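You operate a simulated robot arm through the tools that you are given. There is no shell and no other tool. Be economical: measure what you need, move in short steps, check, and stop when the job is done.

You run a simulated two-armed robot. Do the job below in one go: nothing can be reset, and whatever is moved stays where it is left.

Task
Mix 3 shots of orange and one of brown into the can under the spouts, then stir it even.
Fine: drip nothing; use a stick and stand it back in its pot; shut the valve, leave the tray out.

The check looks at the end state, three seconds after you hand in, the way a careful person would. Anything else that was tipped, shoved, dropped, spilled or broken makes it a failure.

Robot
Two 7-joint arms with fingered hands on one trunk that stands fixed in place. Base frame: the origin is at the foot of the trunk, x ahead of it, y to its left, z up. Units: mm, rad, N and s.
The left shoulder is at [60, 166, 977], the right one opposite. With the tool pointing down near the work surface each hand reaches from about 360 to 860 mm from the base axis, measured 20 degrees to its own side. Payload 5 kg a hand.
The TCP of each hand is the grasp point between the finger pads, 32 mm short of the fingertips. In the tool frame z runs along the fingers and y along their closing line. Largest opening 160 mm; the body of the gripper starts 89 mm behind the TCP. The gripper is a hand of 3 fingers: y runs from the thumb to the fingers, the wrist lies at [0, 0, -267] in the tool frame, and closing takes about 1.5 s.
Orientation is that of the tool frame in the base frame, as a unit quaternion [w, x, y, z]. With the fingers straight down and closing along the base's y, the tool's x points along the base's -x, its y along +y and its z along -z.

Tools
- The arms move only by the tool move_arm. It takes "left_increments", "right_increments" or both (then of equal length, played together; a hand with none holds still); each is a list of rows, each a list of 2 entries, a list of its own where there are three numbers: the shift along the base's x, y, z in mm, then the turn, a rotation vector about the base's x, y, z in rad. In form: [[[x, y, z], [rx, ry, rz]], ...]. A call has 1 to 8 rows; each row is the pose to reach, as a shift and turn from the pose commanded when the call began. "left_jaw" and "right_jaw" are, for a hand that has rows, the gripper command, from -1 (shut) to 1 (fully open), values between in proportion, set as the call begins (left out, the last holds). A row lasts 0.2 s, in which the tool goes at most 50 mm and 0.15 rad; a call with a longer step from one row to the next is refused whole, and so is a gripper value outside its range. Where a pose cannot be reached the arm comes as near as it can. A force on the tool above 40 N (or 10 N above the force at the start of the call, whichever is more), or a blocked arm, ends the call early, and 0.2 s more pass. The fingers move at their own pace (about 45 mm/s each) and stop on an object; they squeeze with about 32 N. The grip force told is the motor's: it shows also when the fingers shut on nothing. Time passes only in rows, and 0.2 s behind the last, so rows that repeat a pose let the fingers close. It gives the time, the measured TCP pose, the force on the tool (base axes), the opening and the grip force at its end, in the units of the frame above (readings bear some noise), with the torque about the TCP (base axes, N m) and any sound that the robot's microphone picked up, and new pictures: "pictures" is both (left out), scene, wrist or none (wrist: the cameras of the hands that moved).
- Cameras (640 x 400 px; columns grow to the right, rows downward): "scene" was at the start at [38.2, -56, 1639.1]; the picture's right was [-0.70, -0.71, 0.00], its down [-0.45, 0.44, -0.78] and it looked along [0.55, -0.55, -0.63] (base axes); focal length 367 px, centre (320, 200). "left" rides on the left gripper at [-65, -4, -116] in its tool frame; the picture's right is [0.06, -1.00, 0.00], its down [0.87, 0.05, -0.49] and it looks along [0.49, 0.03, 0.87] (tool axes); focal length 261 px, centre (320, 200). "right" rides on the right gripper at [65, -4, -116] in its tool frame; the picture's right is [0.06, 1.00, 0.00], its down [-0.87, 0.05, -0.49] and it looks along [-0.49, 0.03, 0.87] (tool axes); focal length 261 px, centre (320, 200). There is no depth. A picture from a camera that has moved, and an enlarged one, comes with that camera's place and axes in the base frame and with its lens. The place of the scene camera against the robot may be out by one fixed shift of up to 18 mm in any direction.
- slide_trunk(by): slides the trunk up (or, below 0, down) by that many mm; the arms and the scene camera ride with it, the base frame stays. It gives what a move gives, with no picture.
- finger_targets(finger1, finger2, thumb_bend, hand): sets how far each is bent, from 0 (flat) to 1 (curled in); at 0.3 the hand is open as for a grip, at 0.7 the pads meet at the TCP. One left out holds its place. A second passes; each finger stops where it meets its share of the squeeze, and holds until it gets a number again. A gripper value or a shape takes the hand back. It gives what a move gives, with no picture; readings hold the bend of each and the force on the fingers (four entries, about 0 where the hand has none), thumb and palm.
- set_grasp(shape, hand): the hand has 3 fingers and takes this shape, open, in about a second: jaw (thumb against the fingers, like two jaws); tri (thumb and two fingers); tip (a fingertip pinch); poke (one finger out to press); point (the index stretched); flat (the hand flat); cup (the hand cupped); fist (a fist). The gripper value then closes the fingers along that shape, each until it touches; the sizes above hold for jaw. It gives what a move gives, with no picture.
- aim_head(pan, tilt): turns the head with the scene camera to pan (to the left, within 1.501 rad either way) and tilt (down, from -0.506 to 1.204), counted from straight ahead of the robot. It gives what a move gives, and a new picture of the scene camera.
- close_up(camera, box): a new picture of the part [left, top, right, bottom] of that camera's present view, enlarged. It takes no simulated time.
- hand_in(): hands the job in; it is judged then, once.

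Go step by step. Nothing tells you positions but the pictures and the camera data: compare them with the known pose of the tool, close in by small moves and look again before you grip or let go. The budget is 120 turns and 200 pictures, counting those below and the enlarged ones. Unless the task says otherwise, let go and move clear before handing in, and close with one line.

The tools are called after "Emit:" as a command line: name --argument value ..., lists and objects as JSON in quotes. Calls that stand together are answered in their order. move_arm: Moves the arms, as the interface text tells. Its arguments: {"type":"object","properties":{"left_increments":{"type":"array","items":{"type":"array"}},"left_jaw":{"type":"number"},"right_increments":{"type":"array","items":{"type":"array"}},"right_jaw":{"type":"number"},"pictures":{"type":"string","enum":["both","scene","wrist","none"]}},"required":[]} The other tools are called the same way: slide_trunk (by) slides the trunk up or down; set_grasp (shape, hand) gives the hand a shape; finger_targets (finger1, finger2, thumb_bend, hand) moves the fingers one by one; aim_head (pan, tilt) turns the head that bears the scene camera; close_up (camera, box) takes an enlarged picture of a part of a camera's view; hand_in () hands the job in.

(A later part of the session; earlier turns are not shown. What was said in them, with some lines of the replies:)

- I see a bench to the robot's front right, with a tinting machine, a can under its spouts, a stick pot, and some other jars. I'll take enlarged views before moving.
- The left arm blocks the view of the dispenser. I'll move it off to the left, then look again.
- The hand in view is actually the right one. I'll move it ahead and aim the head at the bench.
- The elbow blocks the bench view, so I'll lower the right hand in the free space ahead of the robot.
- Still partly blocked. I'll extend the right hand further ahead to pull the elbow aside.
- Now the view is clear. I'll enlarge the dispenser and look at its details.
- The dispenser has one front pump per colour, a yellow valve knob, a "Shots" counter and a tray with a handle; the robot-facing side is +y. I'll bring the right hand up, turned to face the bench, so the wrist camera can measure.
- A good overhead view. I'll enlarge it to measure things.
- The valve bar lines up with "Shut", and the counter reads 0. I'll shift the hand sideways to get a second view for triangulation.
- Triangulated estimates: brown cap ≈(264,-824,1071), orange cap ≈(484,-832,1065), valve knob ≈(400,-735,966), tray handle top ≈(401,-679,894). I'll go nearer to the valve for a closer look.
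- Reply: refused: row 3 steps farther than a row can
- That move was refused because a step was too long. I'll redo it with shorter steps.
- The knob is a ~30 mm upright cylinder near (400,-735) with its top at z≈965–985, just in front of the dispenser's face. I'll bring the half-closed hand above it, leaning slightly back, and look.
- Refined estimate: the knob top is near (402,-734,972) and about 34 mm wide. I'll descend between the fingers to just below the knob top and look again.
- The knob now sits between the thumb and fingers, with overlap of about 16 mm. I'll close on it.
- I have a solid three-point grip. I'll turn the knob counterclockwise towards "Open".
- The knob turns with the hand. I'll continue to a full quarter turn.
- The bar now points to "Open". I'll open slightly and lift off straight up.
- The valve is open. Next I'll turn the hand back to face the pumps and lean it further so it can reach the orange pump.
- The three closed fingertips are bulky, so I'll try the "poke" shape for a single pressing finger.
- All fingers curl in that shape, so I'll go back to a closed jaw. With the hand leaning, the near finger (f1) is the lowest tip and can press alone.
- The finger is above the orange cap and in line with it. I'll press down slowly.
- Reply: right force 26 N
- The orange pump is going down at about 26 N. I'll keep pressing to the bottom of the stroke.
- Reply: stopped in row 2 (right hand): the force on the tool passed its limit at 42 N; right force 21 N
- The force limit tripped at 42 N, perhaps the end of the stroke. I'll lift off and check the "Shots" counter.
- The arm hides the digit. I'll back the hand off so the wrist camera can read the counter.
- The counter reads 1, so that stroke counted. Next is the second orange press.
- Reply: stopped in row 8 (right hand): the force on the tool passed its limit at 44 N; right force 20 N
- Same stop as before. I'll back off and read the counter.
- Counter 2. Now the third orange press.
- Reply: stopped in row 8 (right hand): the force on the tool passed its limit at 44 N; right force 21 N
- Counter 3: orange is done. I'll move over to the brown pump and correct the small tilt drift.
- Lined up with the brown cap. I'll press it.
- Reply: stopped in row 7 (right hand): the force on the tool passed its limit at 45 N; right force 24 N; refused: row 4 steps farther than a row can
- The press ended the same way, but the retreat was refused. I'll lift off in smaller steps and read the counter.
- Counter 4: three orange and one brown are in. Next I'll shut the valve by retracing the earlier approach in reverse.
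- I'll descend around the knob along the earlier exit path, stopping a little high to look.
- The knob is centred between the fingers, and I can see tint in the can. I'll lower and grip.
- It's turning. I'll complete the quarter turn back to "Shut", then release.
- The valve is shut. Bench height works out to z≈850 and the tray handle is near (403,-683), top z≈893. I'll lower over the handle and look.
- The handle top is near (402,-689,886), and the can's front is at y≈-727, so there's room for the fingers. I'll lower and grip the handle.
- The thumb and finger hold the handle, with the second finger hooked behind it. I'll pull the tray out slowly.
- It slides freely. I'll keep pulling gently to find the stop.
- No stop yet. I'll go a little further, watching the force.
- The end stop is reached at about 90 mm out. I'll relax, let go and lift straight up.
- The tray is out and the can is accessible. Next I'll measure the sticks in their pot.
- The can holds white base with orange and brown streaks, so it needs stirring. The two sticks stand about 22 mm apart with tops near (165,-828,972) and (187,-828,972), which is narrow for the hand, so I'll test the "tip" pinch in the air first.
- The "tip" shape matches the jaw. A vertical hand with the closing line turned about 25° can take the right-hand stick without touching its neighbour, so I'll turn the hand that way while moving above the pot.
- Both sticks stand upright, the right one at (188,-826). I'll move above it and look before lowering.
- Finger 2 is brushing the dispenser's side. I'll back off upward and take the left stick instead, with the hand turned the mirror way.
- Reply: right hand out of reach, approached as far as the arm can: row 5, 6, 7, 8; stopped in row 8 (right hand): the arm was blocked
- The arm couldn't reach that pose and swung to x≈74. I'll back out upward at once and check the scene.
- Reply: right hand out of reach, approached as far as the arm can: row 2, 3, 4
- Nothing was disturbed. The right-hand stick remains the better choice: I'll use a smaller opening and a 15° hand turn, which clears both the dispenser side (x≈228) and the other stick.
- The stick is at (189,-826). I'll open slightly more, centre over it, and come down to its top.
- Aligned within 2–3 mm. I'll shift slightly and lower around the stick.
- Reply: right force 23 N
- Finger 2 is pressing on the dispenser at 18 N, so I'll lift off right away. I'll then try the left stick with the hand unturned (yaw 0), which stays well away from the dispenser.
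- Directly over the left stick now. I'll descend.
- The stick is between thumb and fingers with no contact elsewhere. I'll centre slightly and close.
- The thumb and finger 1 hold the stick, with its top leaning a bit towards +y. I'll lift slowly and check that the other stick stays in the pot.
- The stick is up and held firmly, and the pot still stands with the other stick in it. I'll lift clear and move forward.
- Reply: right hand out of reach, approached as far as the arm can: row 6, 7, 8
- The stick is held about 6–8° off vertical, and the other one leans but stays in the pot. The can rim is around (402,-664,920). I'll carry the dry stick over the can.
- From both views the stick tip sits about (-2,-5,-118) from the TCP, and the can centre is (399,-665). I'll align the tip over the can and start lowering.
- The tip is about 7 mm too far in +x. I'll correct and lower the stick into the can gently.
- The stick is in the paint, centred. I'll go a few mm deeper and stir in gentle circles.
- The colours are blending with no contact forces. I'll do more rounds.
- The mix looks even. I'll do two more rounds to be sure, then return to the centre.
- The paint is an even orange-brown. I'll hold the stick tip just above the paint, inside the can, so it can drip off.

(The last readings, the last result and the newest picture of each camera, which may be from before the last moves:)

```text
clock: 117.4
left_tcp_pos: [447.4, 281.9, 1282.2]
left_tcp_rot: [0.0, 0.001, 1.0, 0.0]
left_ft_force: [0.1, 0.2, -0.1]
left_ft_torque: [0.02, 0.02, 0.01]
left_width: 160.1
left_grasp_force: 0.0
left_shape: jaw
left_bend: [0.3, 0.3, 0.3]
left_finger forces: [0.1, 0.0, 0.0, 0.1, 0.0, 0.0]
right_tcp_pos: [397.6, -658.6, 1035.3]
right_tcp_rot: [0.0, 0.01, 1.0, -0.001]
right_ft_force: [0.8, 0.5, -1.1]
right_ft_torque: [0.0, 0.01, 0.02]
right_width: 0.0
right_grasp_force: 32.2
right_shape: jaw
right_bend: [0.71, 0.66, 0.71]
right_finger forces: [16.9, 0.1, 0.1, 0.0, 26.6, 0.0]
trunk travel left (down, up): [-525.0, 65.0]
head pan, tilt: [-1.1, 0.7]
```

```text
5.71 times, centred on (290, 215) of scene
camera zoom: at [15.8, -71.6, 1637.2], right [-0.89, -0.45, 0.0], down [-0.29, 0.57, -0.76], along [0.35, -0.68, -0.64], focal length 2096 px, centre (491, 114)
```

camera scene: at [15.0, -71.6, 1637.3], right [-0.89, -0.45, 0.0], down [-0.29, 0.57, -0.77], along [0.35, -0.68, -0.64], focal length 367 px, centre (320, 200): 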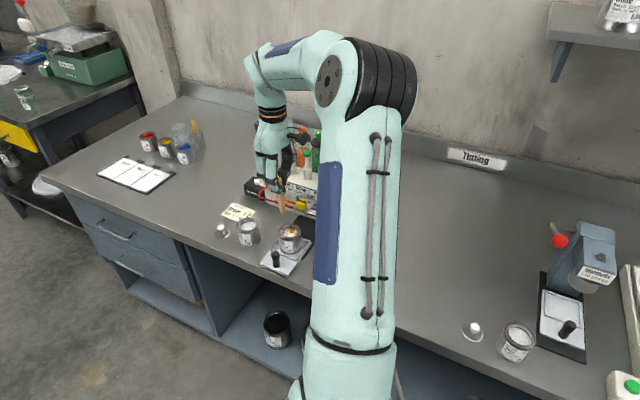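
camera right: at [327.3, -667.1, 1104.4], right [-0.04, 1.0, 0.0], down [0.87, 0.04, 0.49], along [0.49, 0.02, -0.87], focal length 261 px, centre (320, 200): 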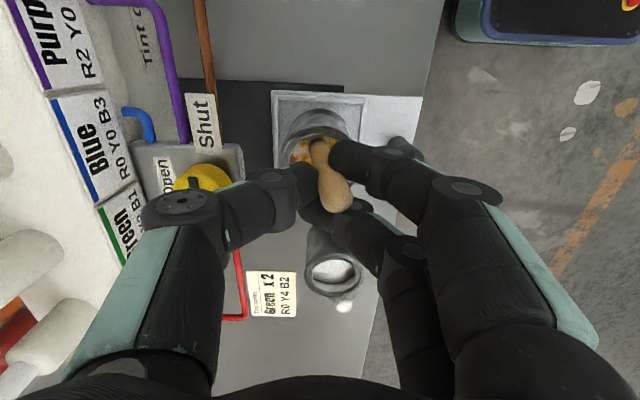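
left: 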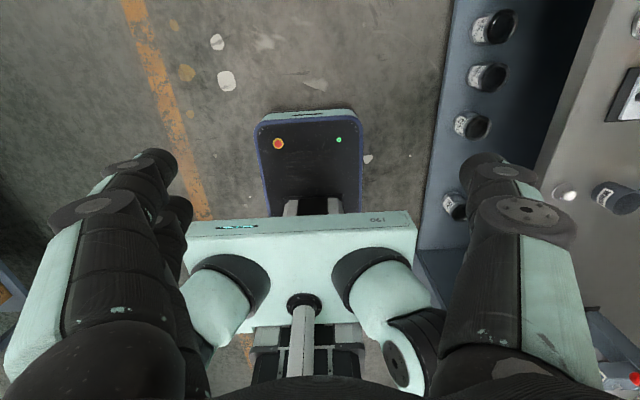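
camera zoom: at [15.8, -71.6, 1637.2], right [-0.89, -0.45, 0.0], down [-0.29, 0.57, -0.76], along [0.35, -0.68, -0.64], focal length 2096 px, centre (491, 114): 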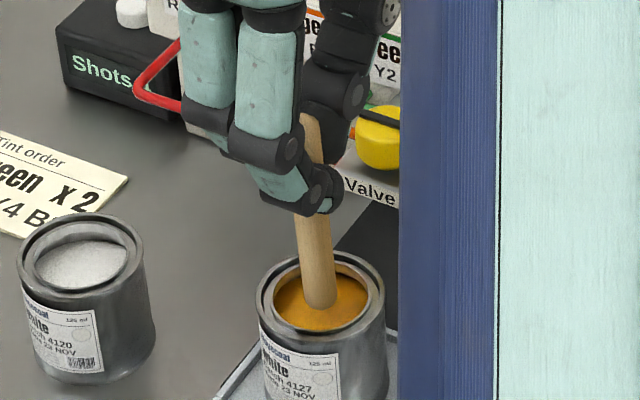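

No drops visible. I'll wait some more to be safe.

Emit:
move_arm --right_increments '[[[0, 0, 0], [0, 0, 0]], [[0, 0, 0], [0, 0, 0]], [[0, 0, 0], [0, 0, 0]], [[0, 0, 0], [0, 0, 0]], [[0, 0, 0], [0, 0, 0]], [[0, 0, 0], [0, 0, 0]], [[0, 0, 0], [0, 0, 0]], [[0, 0, 0], [0, 0, 0]]]' --pictures "none"

Emit:
move_arm --right_increments '[[[0, 0, 0], [0, 0, 0]], [[0, 0, 0], [0, 0, 0]], [[0, 0, 0], [0, 0, 0]], [[0, 0, 0], [0, 0, 0]], [[0, 0, 0], [0, 0, 0]], [[0, 0, 0], [0, 0, 0]], [[0, 0, 0], [0, 0, 0]], [[0, 0, 0], [0, 0, 0]]]' --pictures "none"

Emit:
move_arm --right_increments '[[[0, 0, 4], [0, 0, 0]], [[0, 0, 8], [0, 0, 0]], [[0, 0, 12], [0, 0, 0]], [[0, 0, 16], [0, 0, 0]], [[0, 0, 20], [0, 0, 0]], [[0, 0, 20], [0, 0, 0]], [[0, 0, 20], [0, 0, 0]], [[0, 0, 20], [0, 0, 0]]]' --pictures "none"

Emit:
move_arm --right_increments '[[[0, 0, 0], [0, 0, 0]], [[0, 0, 0], [0, 0, 0]], [[0, 0, 0], [0, 0, 0]], [[0, 0, 0], [0, 0, 0]], [[0, 0, 0], [0, 0, 0]], [[0, 0, 0], [0, 0, 0]], [[0, 0, 0], [0, 0, 0]], [[0, 0, 0], [0, 0, 0]]]' --pictures "none"

Emit:
close_up --camera "scene" --box '[260, 180, 320, 250]'

Emit:
close_up --camera "right" --box '[260, 80, 380, 200]'

```text
clock: 119.2
left_tcp_pos: [449.1, 282.6, 1282.4]
left_tcp_rot: [0.0, 0.001, 1.0, 0.0]
left_ft_force: [-0.6, 0.2, 0.6]
left_ft_torque: [0.01, -0.01, 0.01]
left_width: 159.8
left_grasp_force: 0.1
left_shape: jaw
left_bend: [0.3, 0.3, 0.3]
left_finger forces: [0.0, 0.0, 0.1, 0.1, 0.0, 0.0]
right_tcp_pos: [397.3, -660.0, 1035.3]
right_tcp_rot: [-0.001, 0.01, 1.0, -0.001]
right_ft_force: [0.1, 0.4, 0.0]
right_ft_torque: [-0.01, 0.02, 0.02]
right_width: 0.1
right_grasp_force: 32.2
right_shape: jaw
right_bend: [0.71, 0.66, 0.71]
right_finger forces: [16.9, 0.0, 0.1, 0.0, 26.5, 0.0]
trunk travel left (down, up): [-525.0, 65.0]
head pan, tilt: [-1.1, 0.7]
```

```text
clock: 121.0
left_tcp_pos: [447.6, 282.0, 1282.4]
left_tcp_rot: [0.0, 0.002, 1.0, 0.0]
left_ft_force: [-0.3, 0.8, -0.1]
left_ft_torque: [0.03, 0.01, 0.03]
left_width: 160.1
left_grasp_force: 0.2
left_shape: jaw
left_bend: [0.3, 0.3, 0.3]
left_finger forces: [0.0, 0.1, 0.0, 0.0, 0.0, 0.0]
right_tcp_pos: [397.5, -659.0, 1034.6]
right_tcp_rot: [0.0, 0.01, 1.0, -0.002]
right_ft_force: [0.8, 0.0, 0.5]
right_ft_torque: [0.03, -0.02, 0.06]
right_width: 0.0
right_grasp_force: 32.1
right_shape: jaw
right_bend: [0.71, 0.66, 0.71]
right_finger forces: [17.0, 0.1, 0.0, 0.0, 26.7, 0.0]
trunk travel left (down, up): [-525.0, 65.0]
head pan, tilt: [-1.1, 0.7]
```

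```text
clock: 122.8
left_tcp_pos: [447.9, 281.9, 1283.4]
left_tcp_rot: [0.001, 0.001, 1.0, 0.001]
left_ft_force: [0.2, -0.3, -0.3]
left_ft_torque: [-0.02, 0.0, 0.03]
left_width: 160.2
left_grasp_force: 0.1
left_shape: jaw
left_bend: [0.3, 0.3, 0.3]
left_finger forces: [0.0, 0.0, 0.0, 0.0, 0.0, 0.0]
right_tcp_pos: [399.5, -660.1, 1054.8]
right_tcp_rot: [-0.001, 0.009, 1.0, -0.001]
right_ft_force: [-0.7, 0.5, -0.8]
right_ft_torque: [-0.02, -0.02, 0.01]
right_width: 0.1
right_grasp_force: 32.3
right_shape: jaw
right_bend: [0.71, 0.66, 0.71]
right_finger forces: [17.1, 0.0, 0.0, 0.0, 26.6, 0.0]
trunk travel left (down, up): [-525.0, 65.0]
head pan, tilt: [-1.1, 0.7]
```

```text
clock: 124.6
left_tcp_pos: [447.1, 281.5, 1282.7]
left_tcp_rot: [0.0, 0.001, 1.0, 0.0]
left_ft_force: [0.0, 0.1, -0.1]
left_ft_torque: [-0.03, 0.01, 0.02]
left_width: 160.0
left_grasp_force: 0.1
left_shape: jaw
left_bend: [0.3, 0.3, 0.3]
left_finger forces: [0.0, 0.1, 0.0, 0.1, 0.1, 0.0]
right_tcp_pos: [397.8, -659.0, 1055.7]
right_tcp_rot: [-0.001, 0.01, 1.0, 0.0]
right_ft_force: [0.0, 0.5, -0.8]
right_ft_torque: [0.01, -0.03, -0.01]
right_width: 0.3
right_grasp_force: 32.1
right_shape: jaw
right_bend: [0.71, 0.66, 0.71]
right_finger forces: [16.9, 0.1, 0.1, 0.0, 26.6, 0.0]
trunk travel left (down, up): [-525.0, 65.0]
head pan, tilt: [-1.1, 0.7]
```

```text
5.71 times, centred on (290, 215) of scene
camera zoom: at [15.8, -71.6, 1637.2], right [-0.89, -0.45, 0.0], down [-0.29, 0.57, -0.76], along [0.35, -0.68, -0.64], focal length 2096 px, centre (491, 114)
```

zoom: 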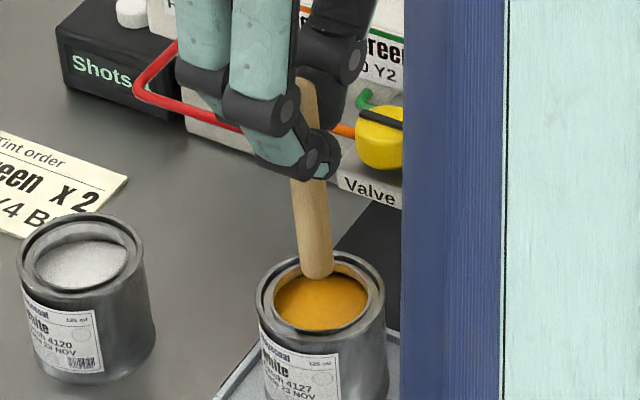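

```text
3.33 times, centred on (320, 140) of right
camera zoom: at [333.7, -661.4, 1169.4], right [-0.04, 1.0, 0.0], down [0.87, 0.04, 0.49], along [0.49, 0.02, -0.87], focal length 869 px, centre (320, 400)
```

zoom: 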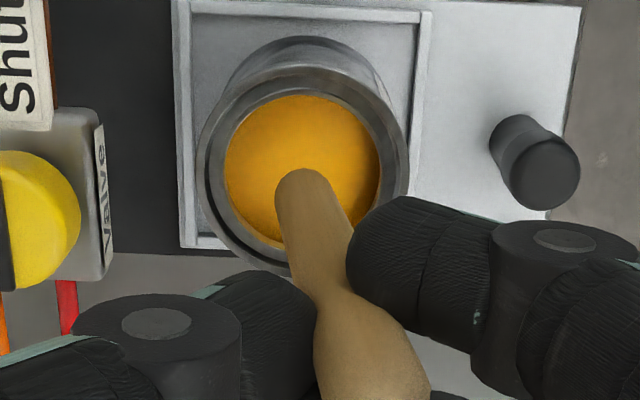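

The stick is clean. I'll carry it back high over the bench to the pot, retracing the pose in which it was picked up.

Emit:
move_arm --right_increments '[[[0, 0, 20], [0, 0, 0]], [[-10, 0, 45], [0, 0, 0]], [[-45, -5, 52], [0, 0, 0]], [[-85, -10, 52], [0, 0, 0]], [[-125, -20, 52], [0, 0, 0]], [[-155, -40, 52], [0, 0, 0]], [[-175, -70, 52], [0, 0, 0]], [[-188, -105, 50], [0, 0, 0]]]' --pictures "none"

Emit:
move_arm --right_increments '[[[-8, -20, 0], [0, 0, 0]], [[-20, -45, 0], [0, 0, 0]], [[-35, -61, 0], [0, 0, 0]], [[-42, -61, 0], [0, 0, 0]], [[-42, -61, 0], [0, 0, 0]]]' --pictures "wrist"

Emit:
close_up --camera "right" --box '[220, 60, 420, 260]'

```text
clock: 126.6
left_tcp_pos: [448.5, 282.9, 1282.1]
left_tcp_rot: [0.0, 0.001, 1.0, -0.001]
left_ft_force: [0.0, 0.0, -0.1]
left_ft_torque: [-0.05, -0.01, 0.02]
left_width: 160.1
left_grasp_force: 0.0
left_shape: jaw
left_bend: [0.3, 0.3, 0.3]
left_finger forces: [0.0, 0.1, 0.0, 0.0, 0.0, 0.1]
right_tcp_pos: [299.6, -724.6, 1100.0]
right_tcp_rot: [-0.006, -0.076, 0.997, 0.001]
right_ft_force: [0.9, 0.8, -0.3]
right_ft_torque: [-0.05, -0.01, 0.0]
right_width: 0.0
right_grasp_force: 32.1
right_shape: jaw
right_bend: [0.71, 0.66, 0.71]
right_finger forces: [17.0, 0.0, 0.0, 0.1, 26.7, 0.1]
right hand out of reach, approached as far as the arm can: row 7
trunk travel left (down, up): [-525.0, 65.0]
head pan, tilt: [-1.1, 0.7]
stopped in row 8 (right hand): the arm was blocked; the commanded pose is now the measured one
```

```text
clock: 127.8
left_tcp_pos: [448.3, 282.5, 1282.9]
left_tcp_rot: [0.0, 0.0, 1.0, 0.0]
left_ft_force: [0.0, -0.7, -0.2]
left_ft_torque: [0.01, 0.01, -0.03]
left_width: 159.8
left_grasp_force: 0.0
left_shape: jaw
left_bend: [0.3, 0.3, 0.3]
left_finger forces: [0.0, 0.1, 0.0, 0.1, 0.1, 0.0]
right_tcp_pos: [256.8, -785.2, 1098.1]
right_tcp_rot: [-0.006, -0.077, 0.997, 0.001]
right_ft_force: [0.8, 3.1, 1.9]
right_ft_torque: [0.16, -0.06, 0.05]
right_width: 0.0
right_grasp_force: 31.8
right_shape: jaw
right_bend: [0.71, 0.66, 0.71]
right_finger forces: [18.9, 0.0, 0.1, 0.0, 33.5, 0.0]
trunk travel left (down, up): [-525.0, 65.0]
head pan, tilt: [-1.1, 0.7]
camera right: at [195.5, -800.4, 1212.7], right [-0.21, 0.98, 0.0], down [0.86, 0.19, 0.48], along [0.47, 0.11, -0.88], focal length 261 px, centre (320, 200)
```

right: 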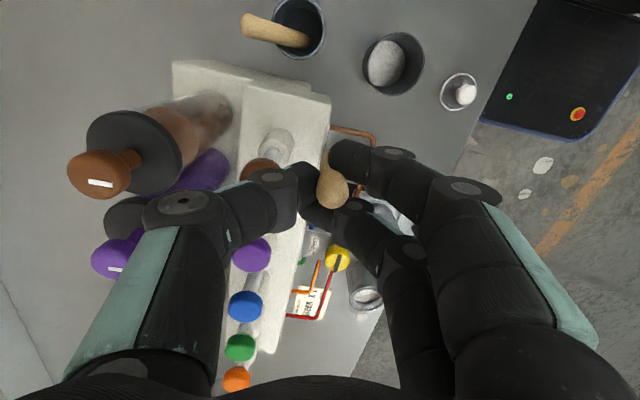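

```text
2.00 times, centred on (320, 160) of right
camera zoom: at [195.5, -800.4, 1212.7], right [-0.21, 0.98, 0.0], down [0.86, 0.19, 0.48], along [0.47, 0.11, -0.88], focal length 521 px, centre (320, 280)
```

zoom: 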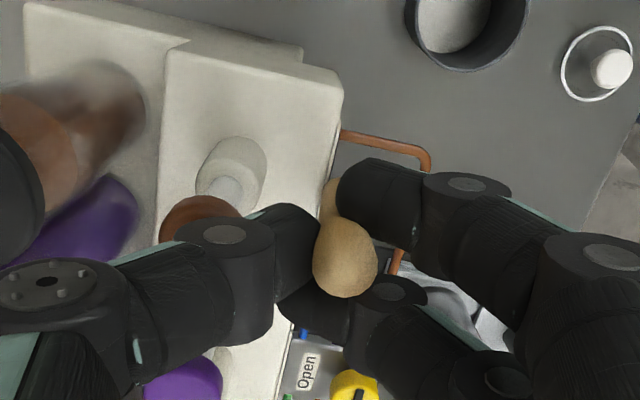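

The arm hit a reach limit, ended up over the dispenser, and the stick is touching it. I'll retreat forward and up right away.

Emit:
move_arm --right_increments '[[[0, 15, 5], [0, 0, 0]], [[0, 35, 12], [0, 0, 0]], [[0, 60, 16], [0, 0, 0]], [[0, 85, 20], [0, 0, 0]], [[0, 100, 20], [0, 0, 0]]]' --pictures "both"

Emit:
close_up --camera "right" --box '[220, 60, 420, 260]'

Emit:
close_up --camera "scene" --box '[220, 110, 400, 280]'

```text
clock: 129.0
left_tcp_pos: [447.8, 281.3, 1282.0]
left_tcp_rot: [0.0, 0.001, 1.0, 0.0]
left_ft_force: [-0.2, -0.9, -0.5]
left_ft_torque: [-0.05, 0.03, -0.05]
left_width: 160.0
left_grasp_force: 0.1
left_shape: jaw
left_bend: [0.3, 0.3, 0.3]
left_finger forces: [0.0, 0.1, 0.0, 0.0, 0.0, 0.0]
right_tcp_pos: [258.7, -687.2, 1119.2]
right_tcp_rot: [-0.008, -0.076, 0.997, 0.003]
right_ft_force: [1.0, 0.2, 0.7]
right_ft_torque: [0.0, 0.02, 0.01]
right_width: 0.0
right_grasp_force: 31.5
right_shape: jaw
right_bend: [0.71, 0.66, 0.71]
right_finger forces: [18.0, 0.0, 0.0, 0.0, 29.0, 0.0]
trunk travel left (down, up): [-525.0, 65.0]
head pan, tilt: [-1.1, 0.7]
camera scene: at [16.1, -71.3, 1637.2], right [-0.89, -0.45, 0.0], down [-0.29, 0.57, -0.76], along [0.35, -0.68, -0.64], focal length 367 px, centre (320, 200)
camera right: at [199.0, -700.9, 1234.1], right [-0.21, 0.98, 0.01], down [0.86, 0.18, 0.48], along [0.47, 0.11, -0.88], focal length 261 px, centre (320, 200)
```

scene: 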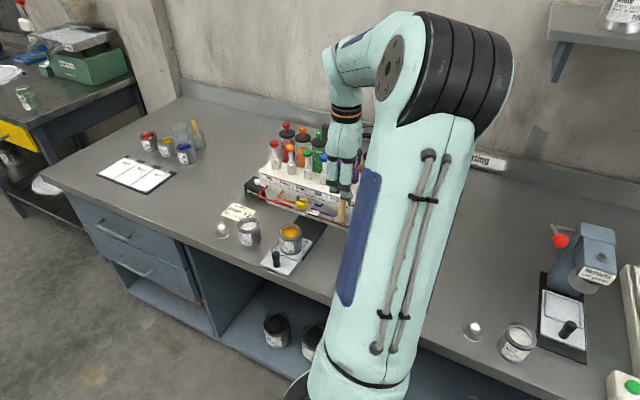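
right: 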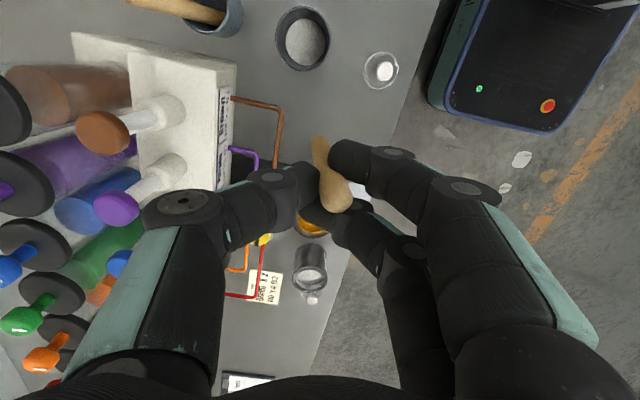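

```text
2.00 times, centred on (320, 160) of right
camera zoom: at [199.0, -700.9, 1234.1], right [-0.21, 0.98, 0.01], down [0.86, 0.18, 0.48], along [0.47, 0.11, -0.88], focal length 521 px, centre (320, 280)
```

zoom: 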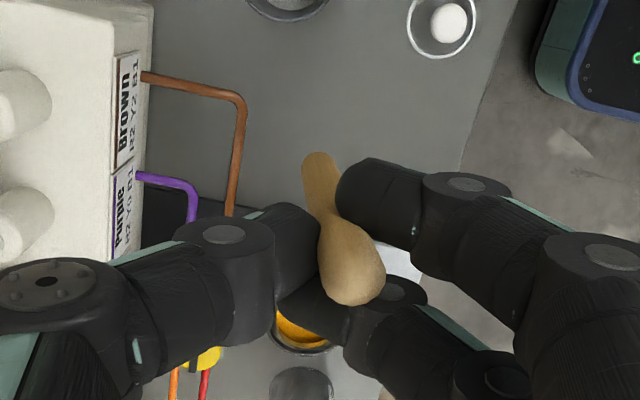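

```text
2.35 times, centred on (310, 195) of scene
camera zoom: at [16.1, -71.3, 1637.2], right [-0.89, -0.45, 0.0], down [-0.29, 0.57, -0.76], along [0.35, -0.68, -0.64], focal length 863 px, centre (344, 212)
```

zoom: 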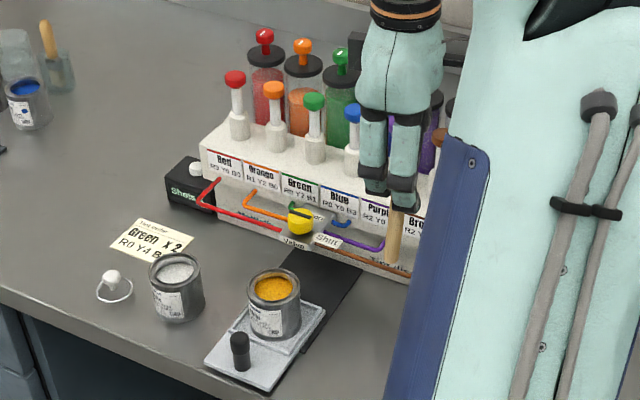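

Everything still stands. The stick shifted slightly in the grip. I'll turn the hand to about -30°, a reachable orientation there, before going to the pot.

Emit:
move_arm --right_increments '[[[0, 0, 0], [-0.002, -0.003, -0.135]], [[0, 0, 0], [-0.004, -0.006, -0.27]], [[0, 0, 0], [-0.006, -0.009, -0.405]], [[0, 0, 0], [-0.008, -0.012, -0.54]], [[0, 0, 0], [-0.01, -0.014, -0.676]], [[0, 0, 0], [-0.01, -0.014, -0.676]]]' --pictures "none"

Emit:
move_arm --right_increments '[[[-20, -10, 0], [0, 0, 0]], [[-40, -25, 0], [0, 0, 0]], [[-58, -45, 0], [0, 0, 0]], [[-72, -65, 0], [0, 0, 0]], [[-72, -65, 0], [0, 0, 0]]]' --pictures "both"

Emit:
close_up --camera "right" --box '[220, 40, 420, 240]'

```text
clock: 130.4
left_tcp_pos: [446.6, 281.6, 1282.6]
left_tcp_rot: [0.0, 0.001, 1.0, 0.0]
left_ft_force: [-0.5, -0.6, -0.6]
left_ft_torque: [0.02, -0.02, -0.02]
left_width: 159.8
left_grasp_force: 0.0
left_shape: jaw
left_bend: [0.3, 0.3, 0.3]
left_finger forces: [0.1, 0.0, 0.0, 0.1, 0.0, 0.0]
right_tcp_pos: [257.8, -686.8, 1119.5]
right_tcp_rot: [0.001, 0.259, 0.966, -0.002]
right_ft_force: [-1.2, -0.9, -0.8]
right_ft_torque: [-0.01, -0.01, 0.02]
right_width: 0.0
right_grasp_force: 31.6
right_shape: jaw
right_bend: [0.71, 0.66, 0.71]
right_finger forces: [17.8, 0.1, 0.0, 0.0, 28.9, 0.0]
trunk travel left (down, up): [-525.0, 65.0]
head pan, tilt: [-1.1, 0.7]
```

```text
clock: 131.6
left_tcp_pos: [447.7, 281.7, 1282.2]
left_tcp_rot: [0.001, 0.001, 1.0, 0.0]
left_ft_force: [0.1, 0.6, 0.6]
left_ft_torque: [-0.02, -0.05, -0.02]
left_width: 160.0
left_grasp_force: 0.0
left_shape: jaw
left_bend: [0.3, 0.3, 0.3]
left_finger forces: [0.1, 0.1, 0.0, 0.0, 0.1, 0.0]
right_tcp_pos: [186.7, -752.4, 1117.1]
right_tcp_rot: [0.001, 0.257, 0.966, -0.002]
right_ft_force: [-0.5, -0.1, -0.1]
right_ft_torque: [-0.04, 0.02, -0.03]
right_width: 0.0
right_grasp_force: 31.5
right_shape: jaw
right_bend: [0.71, 0.66, 0.71]
right_finger forces: [17.5, 0.0, 0.0, 0.0, 28.7, 0.0]
trunk travel left (down, up): [-525.0, 65.0]
head pan, tilt: [-1.1, 0.7]
camera scene: at [15.8, -71.0, 1637.3], right [-0.89, -0.45, 0.0], down [-0.29, 0.57, -0.77], along [0.35, -0.68, -0.64], focal length 367 px, centre (320, 200)
camera right: at [129.5, -721.7, 1232.0], right [0.44, 0.9, 0.0], down [0.78, -0.38, 0.49], along [0.44, -0.22, -0.87], focal length 261 px, centre (320, 200)
```

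scene: 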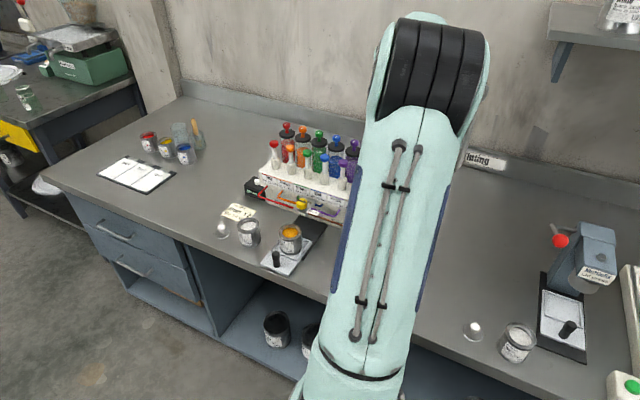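
right: 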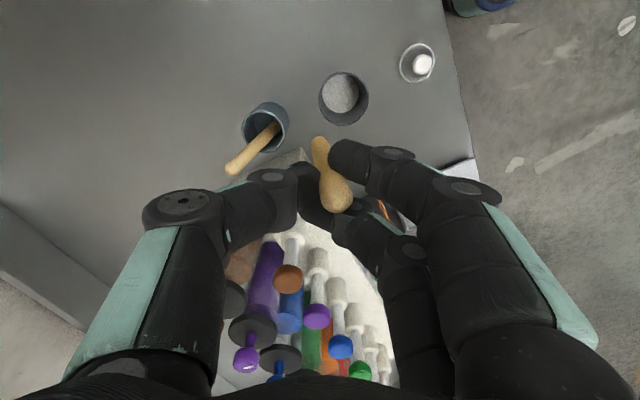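

```text
2.00 times, centred on (320, 140) of right
camera zoom: at [129.5, -721.7, 1232.0], right [0.44, 0.9, 0.0], down [0.78, -0.38, 0.49], along [0.44, -0.22, -0.87], focal length 521 px, centre (320, 320)
```

zoom: 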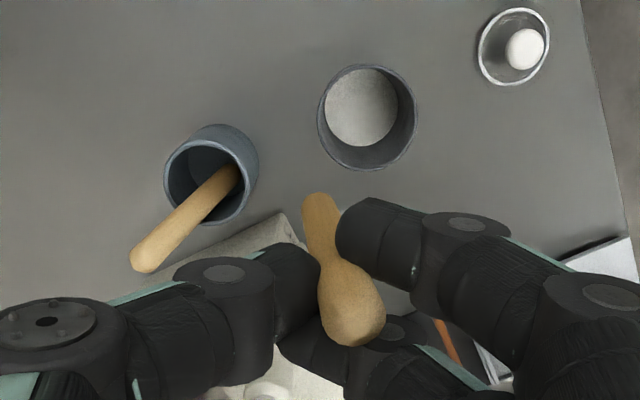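

Stick tip is now about (+2.5,-1,-117) from the TCP. The pot centre is (176,-828), with free space on its left side, so I'll move above that and check.

Emit:
move_arm --right_increments '[[[-7, -18, 0], [0, 0, 0]], [[-13, -37, 0], [0, 0, 0]], [[-18, -56, 0], [0, 0, 0]], [[-22, -75, -8], [0, 0, 0]], [[-22, -75, -18], [0, 0, 0]], [[-22, -75, -25], [0, 0, 0]], [[-22, -75, -25], [0, 0, 0]]]' --pictures "wrist"

Emit:
close_up --camera "right" --box '[240, 60, 400, 220]'

```text
clock: 133.2
left_tcp_pos: [447.9, 282.0, 1282.4]
left_tcp_rot: [0.0, 0.001, 1.0, 0.0]
left_ft_force: [-0.3, 0.5, 0.6]
left_ft_torque: [-0.01, 0.0, 0.01]
left_width: 159.9
left_grasp_force: 0.1
left_shape: jaw
left_bend: [0.3, 0.3, 0.3]
left_finger forces: [0.1, 0.0, 0.1, 0.0, 0.0, 0.0]
right_tcp_pos: [162.9, -828.1, 1094.2]
right_tcp_rot: [0.001, 0.258, 0.966, -0.003]
right_ft_force: [0.1, 0.1, -0.9]
right_ft_torque: [-0.04, 0.02, -0.01]
right_width: 0.0
right_grasp_force: 32.0
right_shape: jaw
right_bend: [0.71, 0.66, 0.71]
right_finger forces: [17.3, 0.1, 0.1, 0.1, 28.5, 0.0]
trunk travel left (down, up): [-525.0, 65.0]
head pan, tilt: [-1.1, 0.7]
camera right: at [105.2, -798.0, 1207.8], right [0.44, 0.9, 0.0], down [0.78, -0.38, 0.49], along [0.44, -0.22, -0.87], focal length 261 px, centre (320, 200)
```

right: 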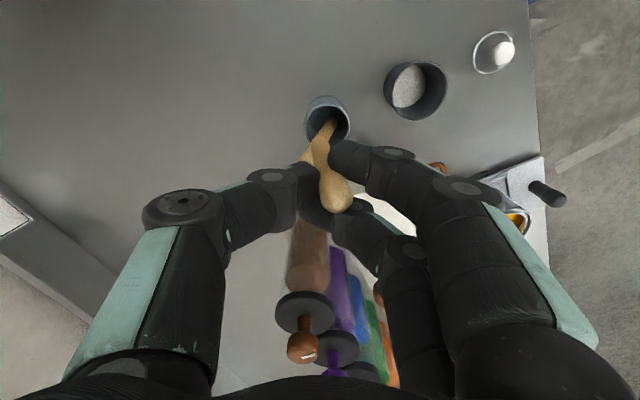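

```text
2.50 times, centred on (320, 140) of right
camera zoom: at [105.2, -798.0, 1207.8], right [0.44, 0.9, 0.0], down [0.78, -0.38, 0.49], along [0.44, -0.22, -0.87], focal length 652 px, centre (320, 350)
```

zoom: 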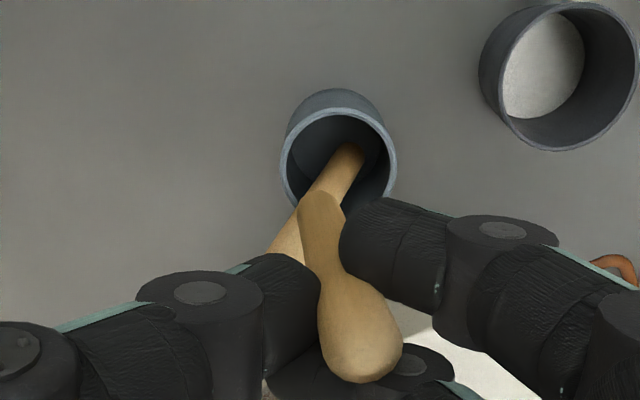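

Clear to insert left of the other stick. I'll shift 3 mm and lower slowly.

Emit:
move_arm --right_increments '[[[0, 3, -10], [0, 0, 0]], [[0, 3, -25], [0, 0, 0]], [[0, 3, -40], [0, 0, 0]], [[0, 3, -52], [0, 0, 0]], [[0, 3, -64], [0, 0, 0]], [[0, 3, -74], [0, 0, 0]], [[0, 3, -82], [0, 0, 0]], [[0, 3, -88], [0, 0, 0]]]' --pictures "wrist"

Emit:
close_up --camera "right" --box '[240, 60, 400, 220]'

```text
clock: 135.0
left_tcp_pos: [447.5, 281.8, 1282.3]
left_tcp_rot: [0.0, 0.001, 1.0, 0.001]
left_ft_force: [-0.1, 0.1, -0.3]
left_ft_torque: [0.01, -0.03, 0.01]
left_width: 159.9
left_grasp_force: 0.0
left_shape: jaw
left_bend: [0.3, 0.3, 0.3]
left_finger forces: [0.0, 0.1, 0.1, 0.0, 0.0, 0.0]
right_tcp_pos: [164.2, -824.9, 1004.4]
right_tcp_rot: [0.002, 0.258, 0.966, -0.002]
right_ft_force: [0.9, 0.3, -0.1]
right_ft_torque: [0.03, 0.03, 0.01]
right_width: 0.0
right_grasp_force: 32.3
right_shape: jaw
right_bend: [0.71, 0.66, 0.71]
right_finger forces: [17.2, 0.0, 0.1, 0.1, 28.1, 0.1]
trunk travel left (down, up): [-525.0, 65.0]
head pan, tilt: [-1.1, 0.7]
camera right: at [106.4, -795.9, 1118.9], right [0.44, 0.9, 0.0], down [0.78, -0.38, 0.49], along [0.44, -0.22, -0.87], focal length 261 px, centre (320, 200)
```

right: 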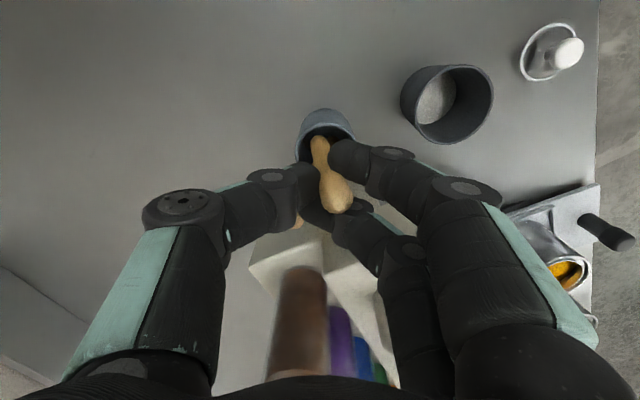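

```text
2.50 times, centred on (320, 140) of right
camera zoom: at [106.4, -795.9, 1118.9], right [0.44, 0.9, 0.0], down [0.78, -0.38, 0.49], along [0.44, -0.22, -0.87], focal length 652 px, centre (320, 350)
```

zoom: 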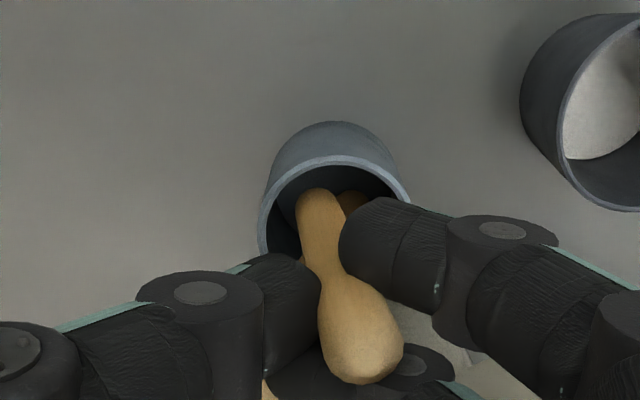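

The stick is inside the pot with no contact. I'll lower the rest of the way.

Emit:
move_arm --right_increments '[[[0, 0, -6], [0, 0, 0]], [[0, 0, -12], [0, 0, 0]], [[0, 0, -17], [0, 0, 0]], [[0, 0, -22], [0, 0, 0]], [[0, 0, -26], [0, 0, 0]], [[0, 0, -29], [0, 0, 0]]]' --pictures "wrist"

Emit:
close_up --camera "right" --box '[240, 60, 400, 220]'

```text
clock: 136.4
left_tcp_pos: [448.2, 281.6, 1282.9]
left_tcp_rot: [0.001, 0.0, 1.0, -0.001]
left_ft_force: [1.1, -0.5, -0.3]
left_ft_torque: [-0.03, 0.0, 0.01]
left_width: 160.2
left_grasp_force: 0.0
left_shape: jaw
left_bend: [0.3, 0.3, 0.3]
left_finger forces: [0.0, 0.0, 0.0, 0.0, 0.0, 0.1]
right_tcp_pos: [163.8, -824.4, 977.7]
right_tcp_rot: [0.0, 0.258, 0.966, -0.002]
right_ft_force: [0.3, 0.8, -0.5]
right_ft_torque: [0.03, -0.02, 0.04]
right_width: 0.1
right_grasp_force: 31.8
right_shape: jaw
right_bend: [0.71, 0.66, 0.71]
right_finger forces: [16.8, 0.1, 0.1, 0.1, 27.9, 0.1]
trunk travel left (down, up): [-525.0, 65.0]
head pan, tilt: [-1.1, 0.7]
camera right: at [106.1, -795.9, 1091.3], right [0.44, 0.9, 0.0], down [0.78, -0.38, 0.49], along [0.44, -0.22, -0.87], focal length 261 px, centre (320, 200)
```

right: 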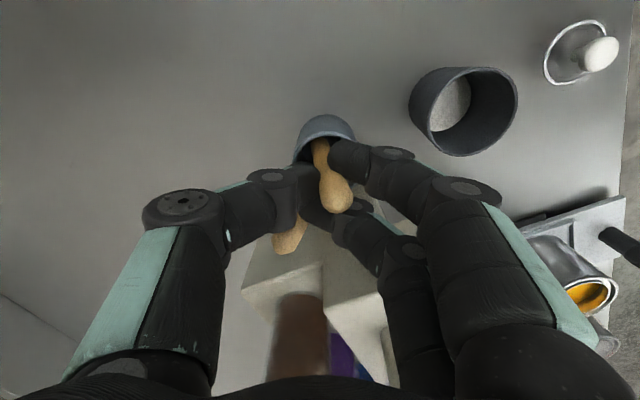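

```text
2.50 times, centred on (320, 140) of right
camera zoom: at [106.1, -795.9, 1091.3], right [0.44, 0.9, 0.0], down [0.78, -0.38, 0.49], along [0.44, -0.22, -0.87], focal length 652 px, centre (320, 350)
```

zoom: 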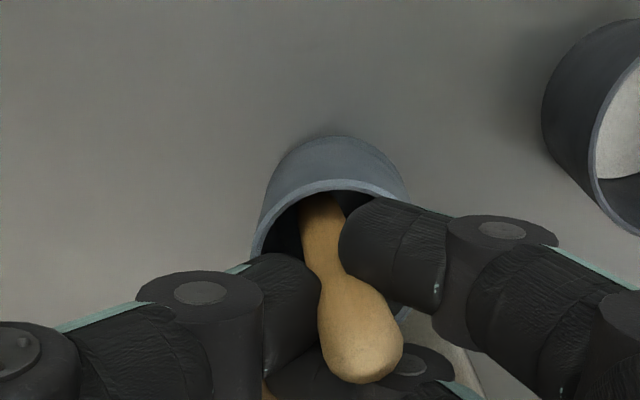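

Near the floor of the pot. I'll open the fingers moderately and hold.

Emit:
move_arm --right_increments '[[[0, 0, 0], [0, 0, 0]], [[0, 0, 0], [0, 0, 0]], [[0, 0, 0], [0, 0, 0]], [[0, 0, 0], [0, 0, 0]], [[0, 0, 0], [0, 0, 0]], [[0, 0, 0], [0, 0, 0]]]' --right_jaw -0.62 --pictures "wrist"

Emit:
close_up --camera "right" --box '[220, 60, 420, 260]'

```text
clock: 137.8
left_tcp_pos: [447.3, 281.5, 1283.2]
left_tcp_rot: [0.0, 0.001, 1.0, 0.0]
left_ft_force: [0.1, 0.5, 0.2]
left_ft_torque: [0.03, 0.0, 0.0]
left_width: 160.1
left_grasp_force: 0.0
left_shape: jaw
left_bend: [0.3, 0.3, 0.3]
left_finger forces: [0.1, 0.0, 0.0, 0.1, 0.0, 0.0]
right_tcp_pos: [163.6, -825.5, 977.4]
right_tcp_rot: [0.001, 0.258, 0.966, -0.003]
right_ft_force: [0.0, -0.5, 0.3]
right_ft_torque: [-0.01, 0.03, 0.01]
right_width: 29.8
right_grasp_force: 0.0
right_shape: jaw
right_bend: [0.72, 0.73, 0.7]
right_finger forces: [8.2, 7.9, 0.0, 0.1, 0.0, 0.0]
trunk travel left (down, up): [-525.0, 65.0]
head pan, tilt: [-1.1, 0.7]
camera right: at [106.0, -795.9, 1091.4], right [0.44, 0.9, 0.0], down [0.78, -0.38, 0.49], along [0.44, -0.22, -0.87], focal length 261 px, centre (320, 200)
```

right: 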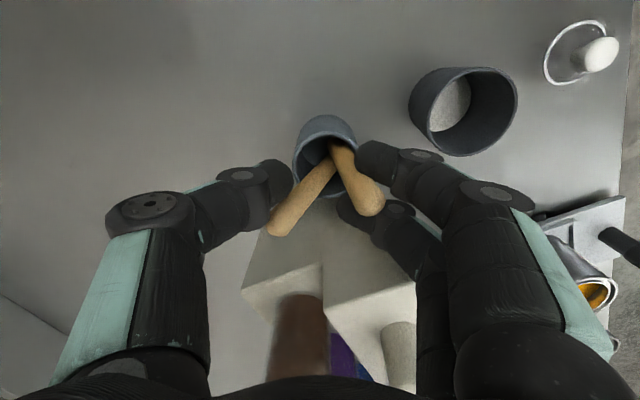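

```text
2.00 times, centred on (320, 160) of right
camera zoom: at [106.0, -795.9, 1091.4], right [0.44, 0.9, 0.0], down [0.78, -0.38, 0.49], along [0.44, -0.22, -0.87], focal length 521 px, centre (320, 280)
```

zoom: 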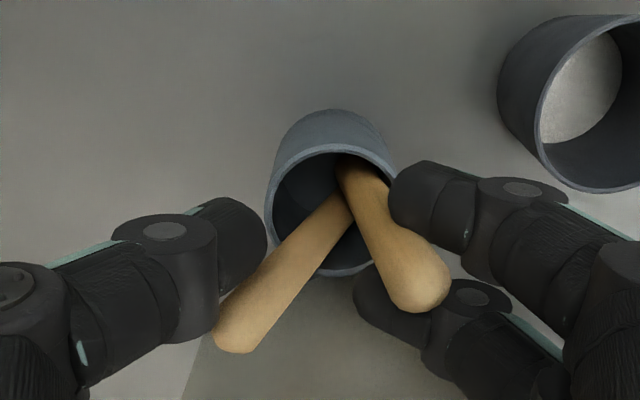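

The stick's thick top has wedged between the two fingers. I'll open finger 1 alone to free it.

Emit:
finger_targets --hand "right" --finger1 0.4

Emit:
close_up --camera "right" --box '[220, 60, 540, 260]'

```text
clock: 138.8
left_tcp_pos: [447.7, 281.2, 1283.3]
left_tcp_rot: [0.0, 0.001, 1.0, 0.001]
left_ft_force: [0.1, 0.0, 0.4]
left_ft_torque: [-0.03, 0.01, 0.0]
left_width: 159.9
left_grasp_force: 0.0
left_shape: jaw
left_bend: [0.3, 0.3, 0.3]
left_finger forces: [0.0, 0.0, 0.1, 0.0, 0.0, 0.0]
right_tcp_pos: [163.6, -826.0, 976.9]
right_tcp_rot: [0.002, 0.258, 0.966, -0.003]
right_ft_force: [1.8, -0.2, 0.2]
right_ft_torque: [0.01, 0.02, 0.03]
right_width: 83.4
right_grasp_force: 0.0
right_shape: fingers
right_bend: [0.4, 0.73, 0.7]
right_finger forces: [0.0, 0.0, 0.0, 0.0, 0.1, 0.0]
trunk travel left (down, up): [-525.0, 65.0]
head pan, tilt: [-1.1, 0.7]
```

```text
2.00 times, centred on (380, 160) of right
camera zoom: at [106.1, -795.8, 1091.4], right [0.44, 0.9, 0.0], down [0.78, -0.38, 0.49], along [0.44, -0.22, -0.87], focal length 521 px, centre (200, 280)
```

zoom: 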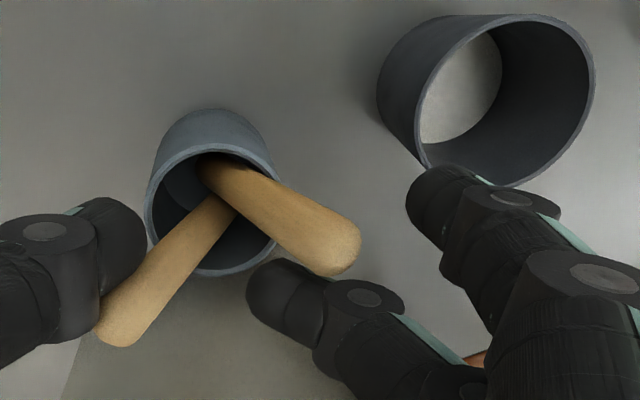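

The stick is free and rests in the pot. I'll raise the hand straight up slowly.

Emit:
move_arm --right_increments '[[[0, 0, 8], [0, 0, 0]], [[0, 0, 18], [0, 0, 0]], [[0, 0, 32], [0, 0, 0]], [[0, 0, 50], [0, 0, 0]], [[0, 0, 75], [0, 0, 0]], [[0, 0, 100], [0, 0, 0]], [[0, 0, 120], [0, 0, 0]]]' --pictures "wrist"

Emit:
close_up --camera "right" --box '[240, 40, 440, 200]'

```text
clock: 140.4
left_tcp_pos: [448.0, 281.8, 1281.8]
left_tcp_rot: [0.0, 0.001, 1.0, 0.0]
left_ft_force: [-0.2, 0.3, 0.3]
left_ft_torque: [0.01, -0.02, 0.04]
left_width: 159.7
left_grasp_force: 0.0
left_shape: jaw
left_bend: [0.3, 0.3, 0.3]
left_finger forces: [0.0, 0.0, 0.0, 0.0, 0.0, 0.0]
right_tcp_pos: [162.9, -824.9, 1098.4]
right_tcp_rot: [0.001, 0.257, 0.966, -0.002]
right_ft_force: [-0.1, -0.4, -0.3]
right_ft_torque: [0.0, 0.04, -0.03]
right_width: 83.5
right_grasp_force: 0.1
right_shape: fingers
right_bend: [0.4, 0.73, 0.7]
right_finger forces: [0.1, 0.0, 0.0, 0.1, 0.1, 0.0]
trunk travel left (down, up): [-525.0, 65.0]
head pan, tilt: [-1.1, 0.7]
camera right: at [105.8, -795.8, 1212.1], right [0.44, 0.9, 0.0], down [0.78, -0.38, 0.49], along [0.44, -0.22, -0.87], focal length 261 px, centre (320, 200)
```

right: 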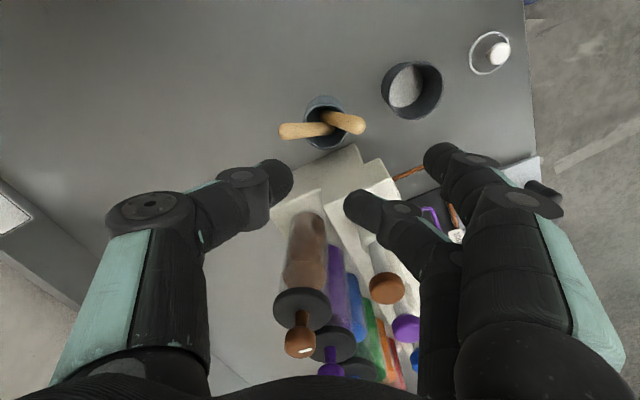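

```text
2.50 times, centred on (340, 120) of right
camera zoom: at [105.8, -795.8, 1212.1], right [0.44, 0.9, 0.0], down [0.78, -0.38, 0.49], along [0.44, -0.22, -0.87], focal length 652 px, centre (270, 400)
```

zoom: 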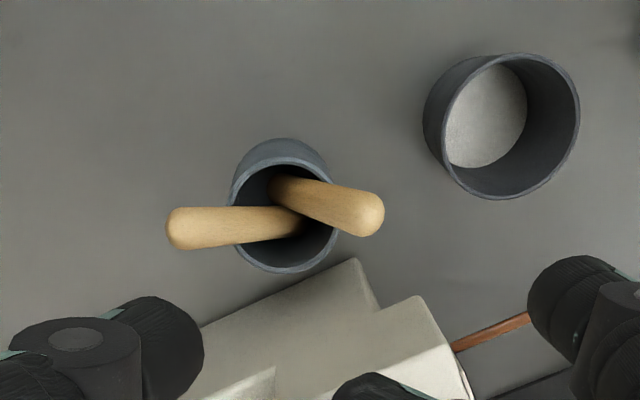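

Both sticks stand in the pot. I'll move the hand clear and inspect the whole bench.

Emit:
move_arm --right_increments '[[[0, 0, 30], [0, 0, 0]], [[5, 20, 65], [0, 0, 0]], [[15, 55, 85], [0, 0, 0]], [[30, 95, 95], [0, 0, 0]], [[50, 135, 100], [0, 0, 0]], [[75, 170, 105], [0, 0, 0]], [[100, 205, 110], [0, 0, 0]], [[125, 235, 115], [0, 0, 0]]]' --pictures "none"

Emit:
move_arm --right_increments '[[[30, 35, 0], [0, 0, 0]], [[60, 70, 0], [0, 0, 0]], [[90, 105, 0], [0, 0, 0]], [[120, 140, 0], [0, 0, 0]], [[150, 175, -10], [0, 0, 0]], [[180, 210, -40], [0, 0, 0]], [[210, 230, -75], [0, 0, 0]], [[240, 240, -110], [0, 0, 0]]]' --pictures "both"

```text
clock: 142.2
left_tcp_pos: [449.4, 282.8, 1283.0]
left_tcp_rot: [0.0, 0.001, 1.0, 0.001]
left_ft_force: [0.5, 0.1, -1.7]
left_ft_torque: [-0.04, 0.04, 0.0]
left_width: 160.0
left_grasp_force: 0.1
left_shape: jaw
left_bend: [0.3, 0.3, 0.3]
left_finger forces: [0.0, 0.0, 0.1, 0.0, 0.0, 0.0]
right_tcp_pos: [288.8, -587.7, 1211.3]
right_tcp_rot: [0.001, 0.258, 0.966, -0.002]
right_ft_force: [-0.9, -0.7, -0.5]
right_ft_torque: [0.01, 0.02, 0.02]
right_width: 83.7
right_grasp_force: 0.1
right_shape: fingers
right_bend: [0.4, 0.73, 0.7]
right_finger forces: [0.0, 0.1, 0.0, 0.0, 0.0, 0.0]
trunk travel left (down, up): [-525.0, 65.0]
head pan, tilt: [-1.1, 0.7]
```

```text
refused: row 6 steps farther than a row can; nothing moved
```

Emit:
move_arm --right_increments '[[[28, 35, 0], [0, 0, 0]], [[56, 70, 0], [0, 0, 0]], [[84, 105, 0], [0, 0, 0]], [[112, 140, 0], [0, 0, 0]], [[140, 175, 0], [0, 0, 0]], [[165, 210, -10], [0, 0, 0]], [[190, 235, -35], [0, 0, 0]], [[210, 250, -70], [0, 0, 0]]]' --pictures "none"

Emit:
move_arm --right_increments '[[[30, 0, -30], [0, 0, 0]], [[60, 0, -60], [0, 0, 0]], [[90, 0, -90], [0, 0, 0]], [[120, 0, -120], [0, 0, 0]], [[150, 0, -150], [0, 0, 0]], [[180, 0, -180], [0, 0, 0]], [[210, 0, -210], [0, 0, 0]]]' --pictures "scene"

Emit:
close_up --camera "scene" --box '[220, 130, 420, 290]'

```text
clock: 144.0
left_tcp_pos: [449.3, 281.9, 1282.3]
left_tcp_rot: [-0.002, 0.0, 1.0, 0.0]
left_ft_force: [0.3, 0.1, -0.1]
left_ft_torque: [0.03, 0.05, -0.01]
left_width: 160.4
left_grasp_force: 0.0
left_shape: jaw
left_bend: [0.3, 0.3, 0.3]
left_finger forces: [0.0, 0.0, 0.0, 0.0, 0.1, 0.0]
right_tcp_pos: [500.3, -340.2, 1139.7]
right_tcp_rot: [0.001, 0.257, 0.966, -0.003]
right_ft_force: [0.8, -0.1, -0.6]
right_ft_torque: [-0.03, 0.03, 0.0]
right_width: 83.8
right_grasp_force: 0.1
right_shape: fingers
right_bend: [0.4, 0.73, 0.7]
right_finger forces: [0.1, 0.1, 0.0, 0.1, 0.1, 0.1]
trunk travel left (down, up): [-525.0, 65.0]
head pan, tilt: [-1.1, 0.7]
```

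```text
clock: 145.6
left_tcp_pos: [449.8, 281.0, 1282.1]
left_tcp_rot: [-0.001, 0.002, 1.0, 0.0]
left_ft_force: [0.5, -0.1, 0.5]
left_ft_torque: [0.02, 0.05, 0.05]
left_width: 159.9
left_grasp_force: 0.0
left_shape: jaw
left_bend: [0.3, 0.3, 0.3]
left_finger forces: [0.0, 0.1, 0.1, 0.1, 0.0, 0.1]
right_tcp_pos: [706.1, -341.4, 930.4]
right_tcp_rot: [0.001, 0.257, 0.966, -0.002]
right_ft_force: [0.1, -0.2, 1.0]
right_ft_torque: [0.01, -0.03, 0.01]
right_width: 83.7
right_grasp_force: 0.1
right_shape: fingers
right_bend: [0.4, 0.73, 0.7]
right_finger forces: [0.0, 0.0, 0.1, 0.0, 0.1, 0.1]
trunk travel left (down, up): [-525.0, 65.0]
head pan, tilt: [-1.1, 0.7]
camera scene: at [17.1, -71.7, 1637.2], right [-0.89, -0.45, 0.0], down [-0.29, 0.57, -0.76], along [0.35, -0.68, -0.64], focal length 367 px, centre (320, 200)
```

scene: 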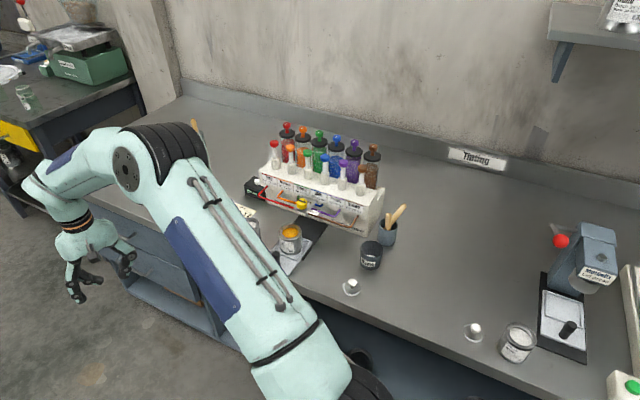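

```text
2.50 times, centred on (320, 210) of scene
camera zoom: at [17.1, -71.7, 1637.2], right [-0.89, -0.45, 0.0], down [-0.29, 0.57, -0.76], along [0.35, -0.68, -0.64], focal length 917 px, centre (320, 175)
```

zoom: 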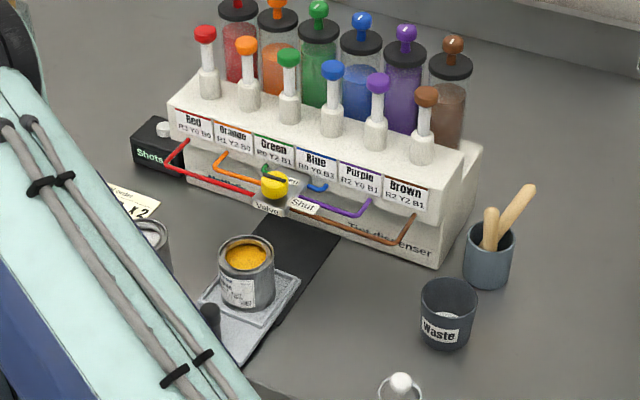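

All looks in order from here. I'll make a last close check of the valve, the dispenser front, the sticks and the can.

Emit:
close_up --camera "scene" --box '[275, 180, 355, 270]'

Emit:
close_up --camera "scene" --box '[335, 190, 425, 280]'

```text
4.44 times, centred on (315, 225) of scene
camera zoom: at [17.1, -71.7, 1637.2], right [-0.89, -0.45, 0.0], down [-0.29, 0.57, -0.76], along [0.35, -0.68, -0.64], focal length 1631 px, centre (342, 89)
```

zoom: 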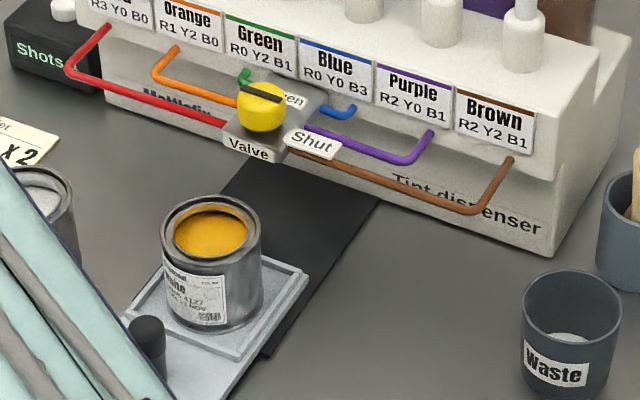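

```text
4.44 times, centred on (380, 235) of scene
camera zoom: at [17.1, -71.7, 1637.2], right [-0.89, -0.45, 0.0], down [-0.29, 0.57, -0.76], along [0.35, -0.68, -0.64], focal length 1631 px, centre (53, 44)
```

zoom: 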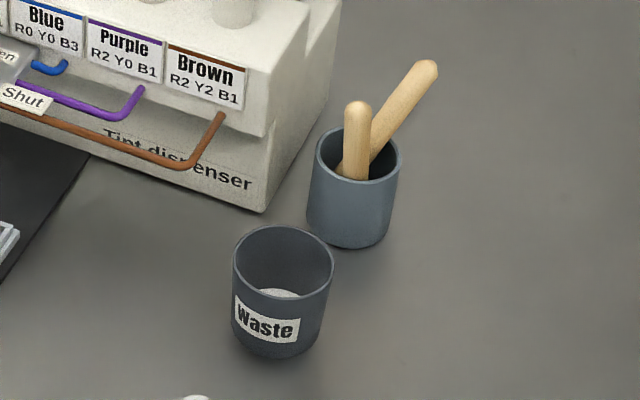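

The bench is clean: the paint is even, the valve bar is on "Shut", the tray is out, and both sticks are in the pot. The hands are clear, so I'm handing in.

Emit:
hand_in

```text
The job is handed in.
```

I mixed three orange shots and one brown into the can, and the counter read 4. The paint is stirred to an even colour, the valve is shut, the tray is out, the used stick is back in its pot, and I saw no drips. On the way back the stick briefly touched the dispenser, and while I picked it up a finger pressed on the dispenser's side. I saw no mark or shift, but the other stick now leans in the pot.
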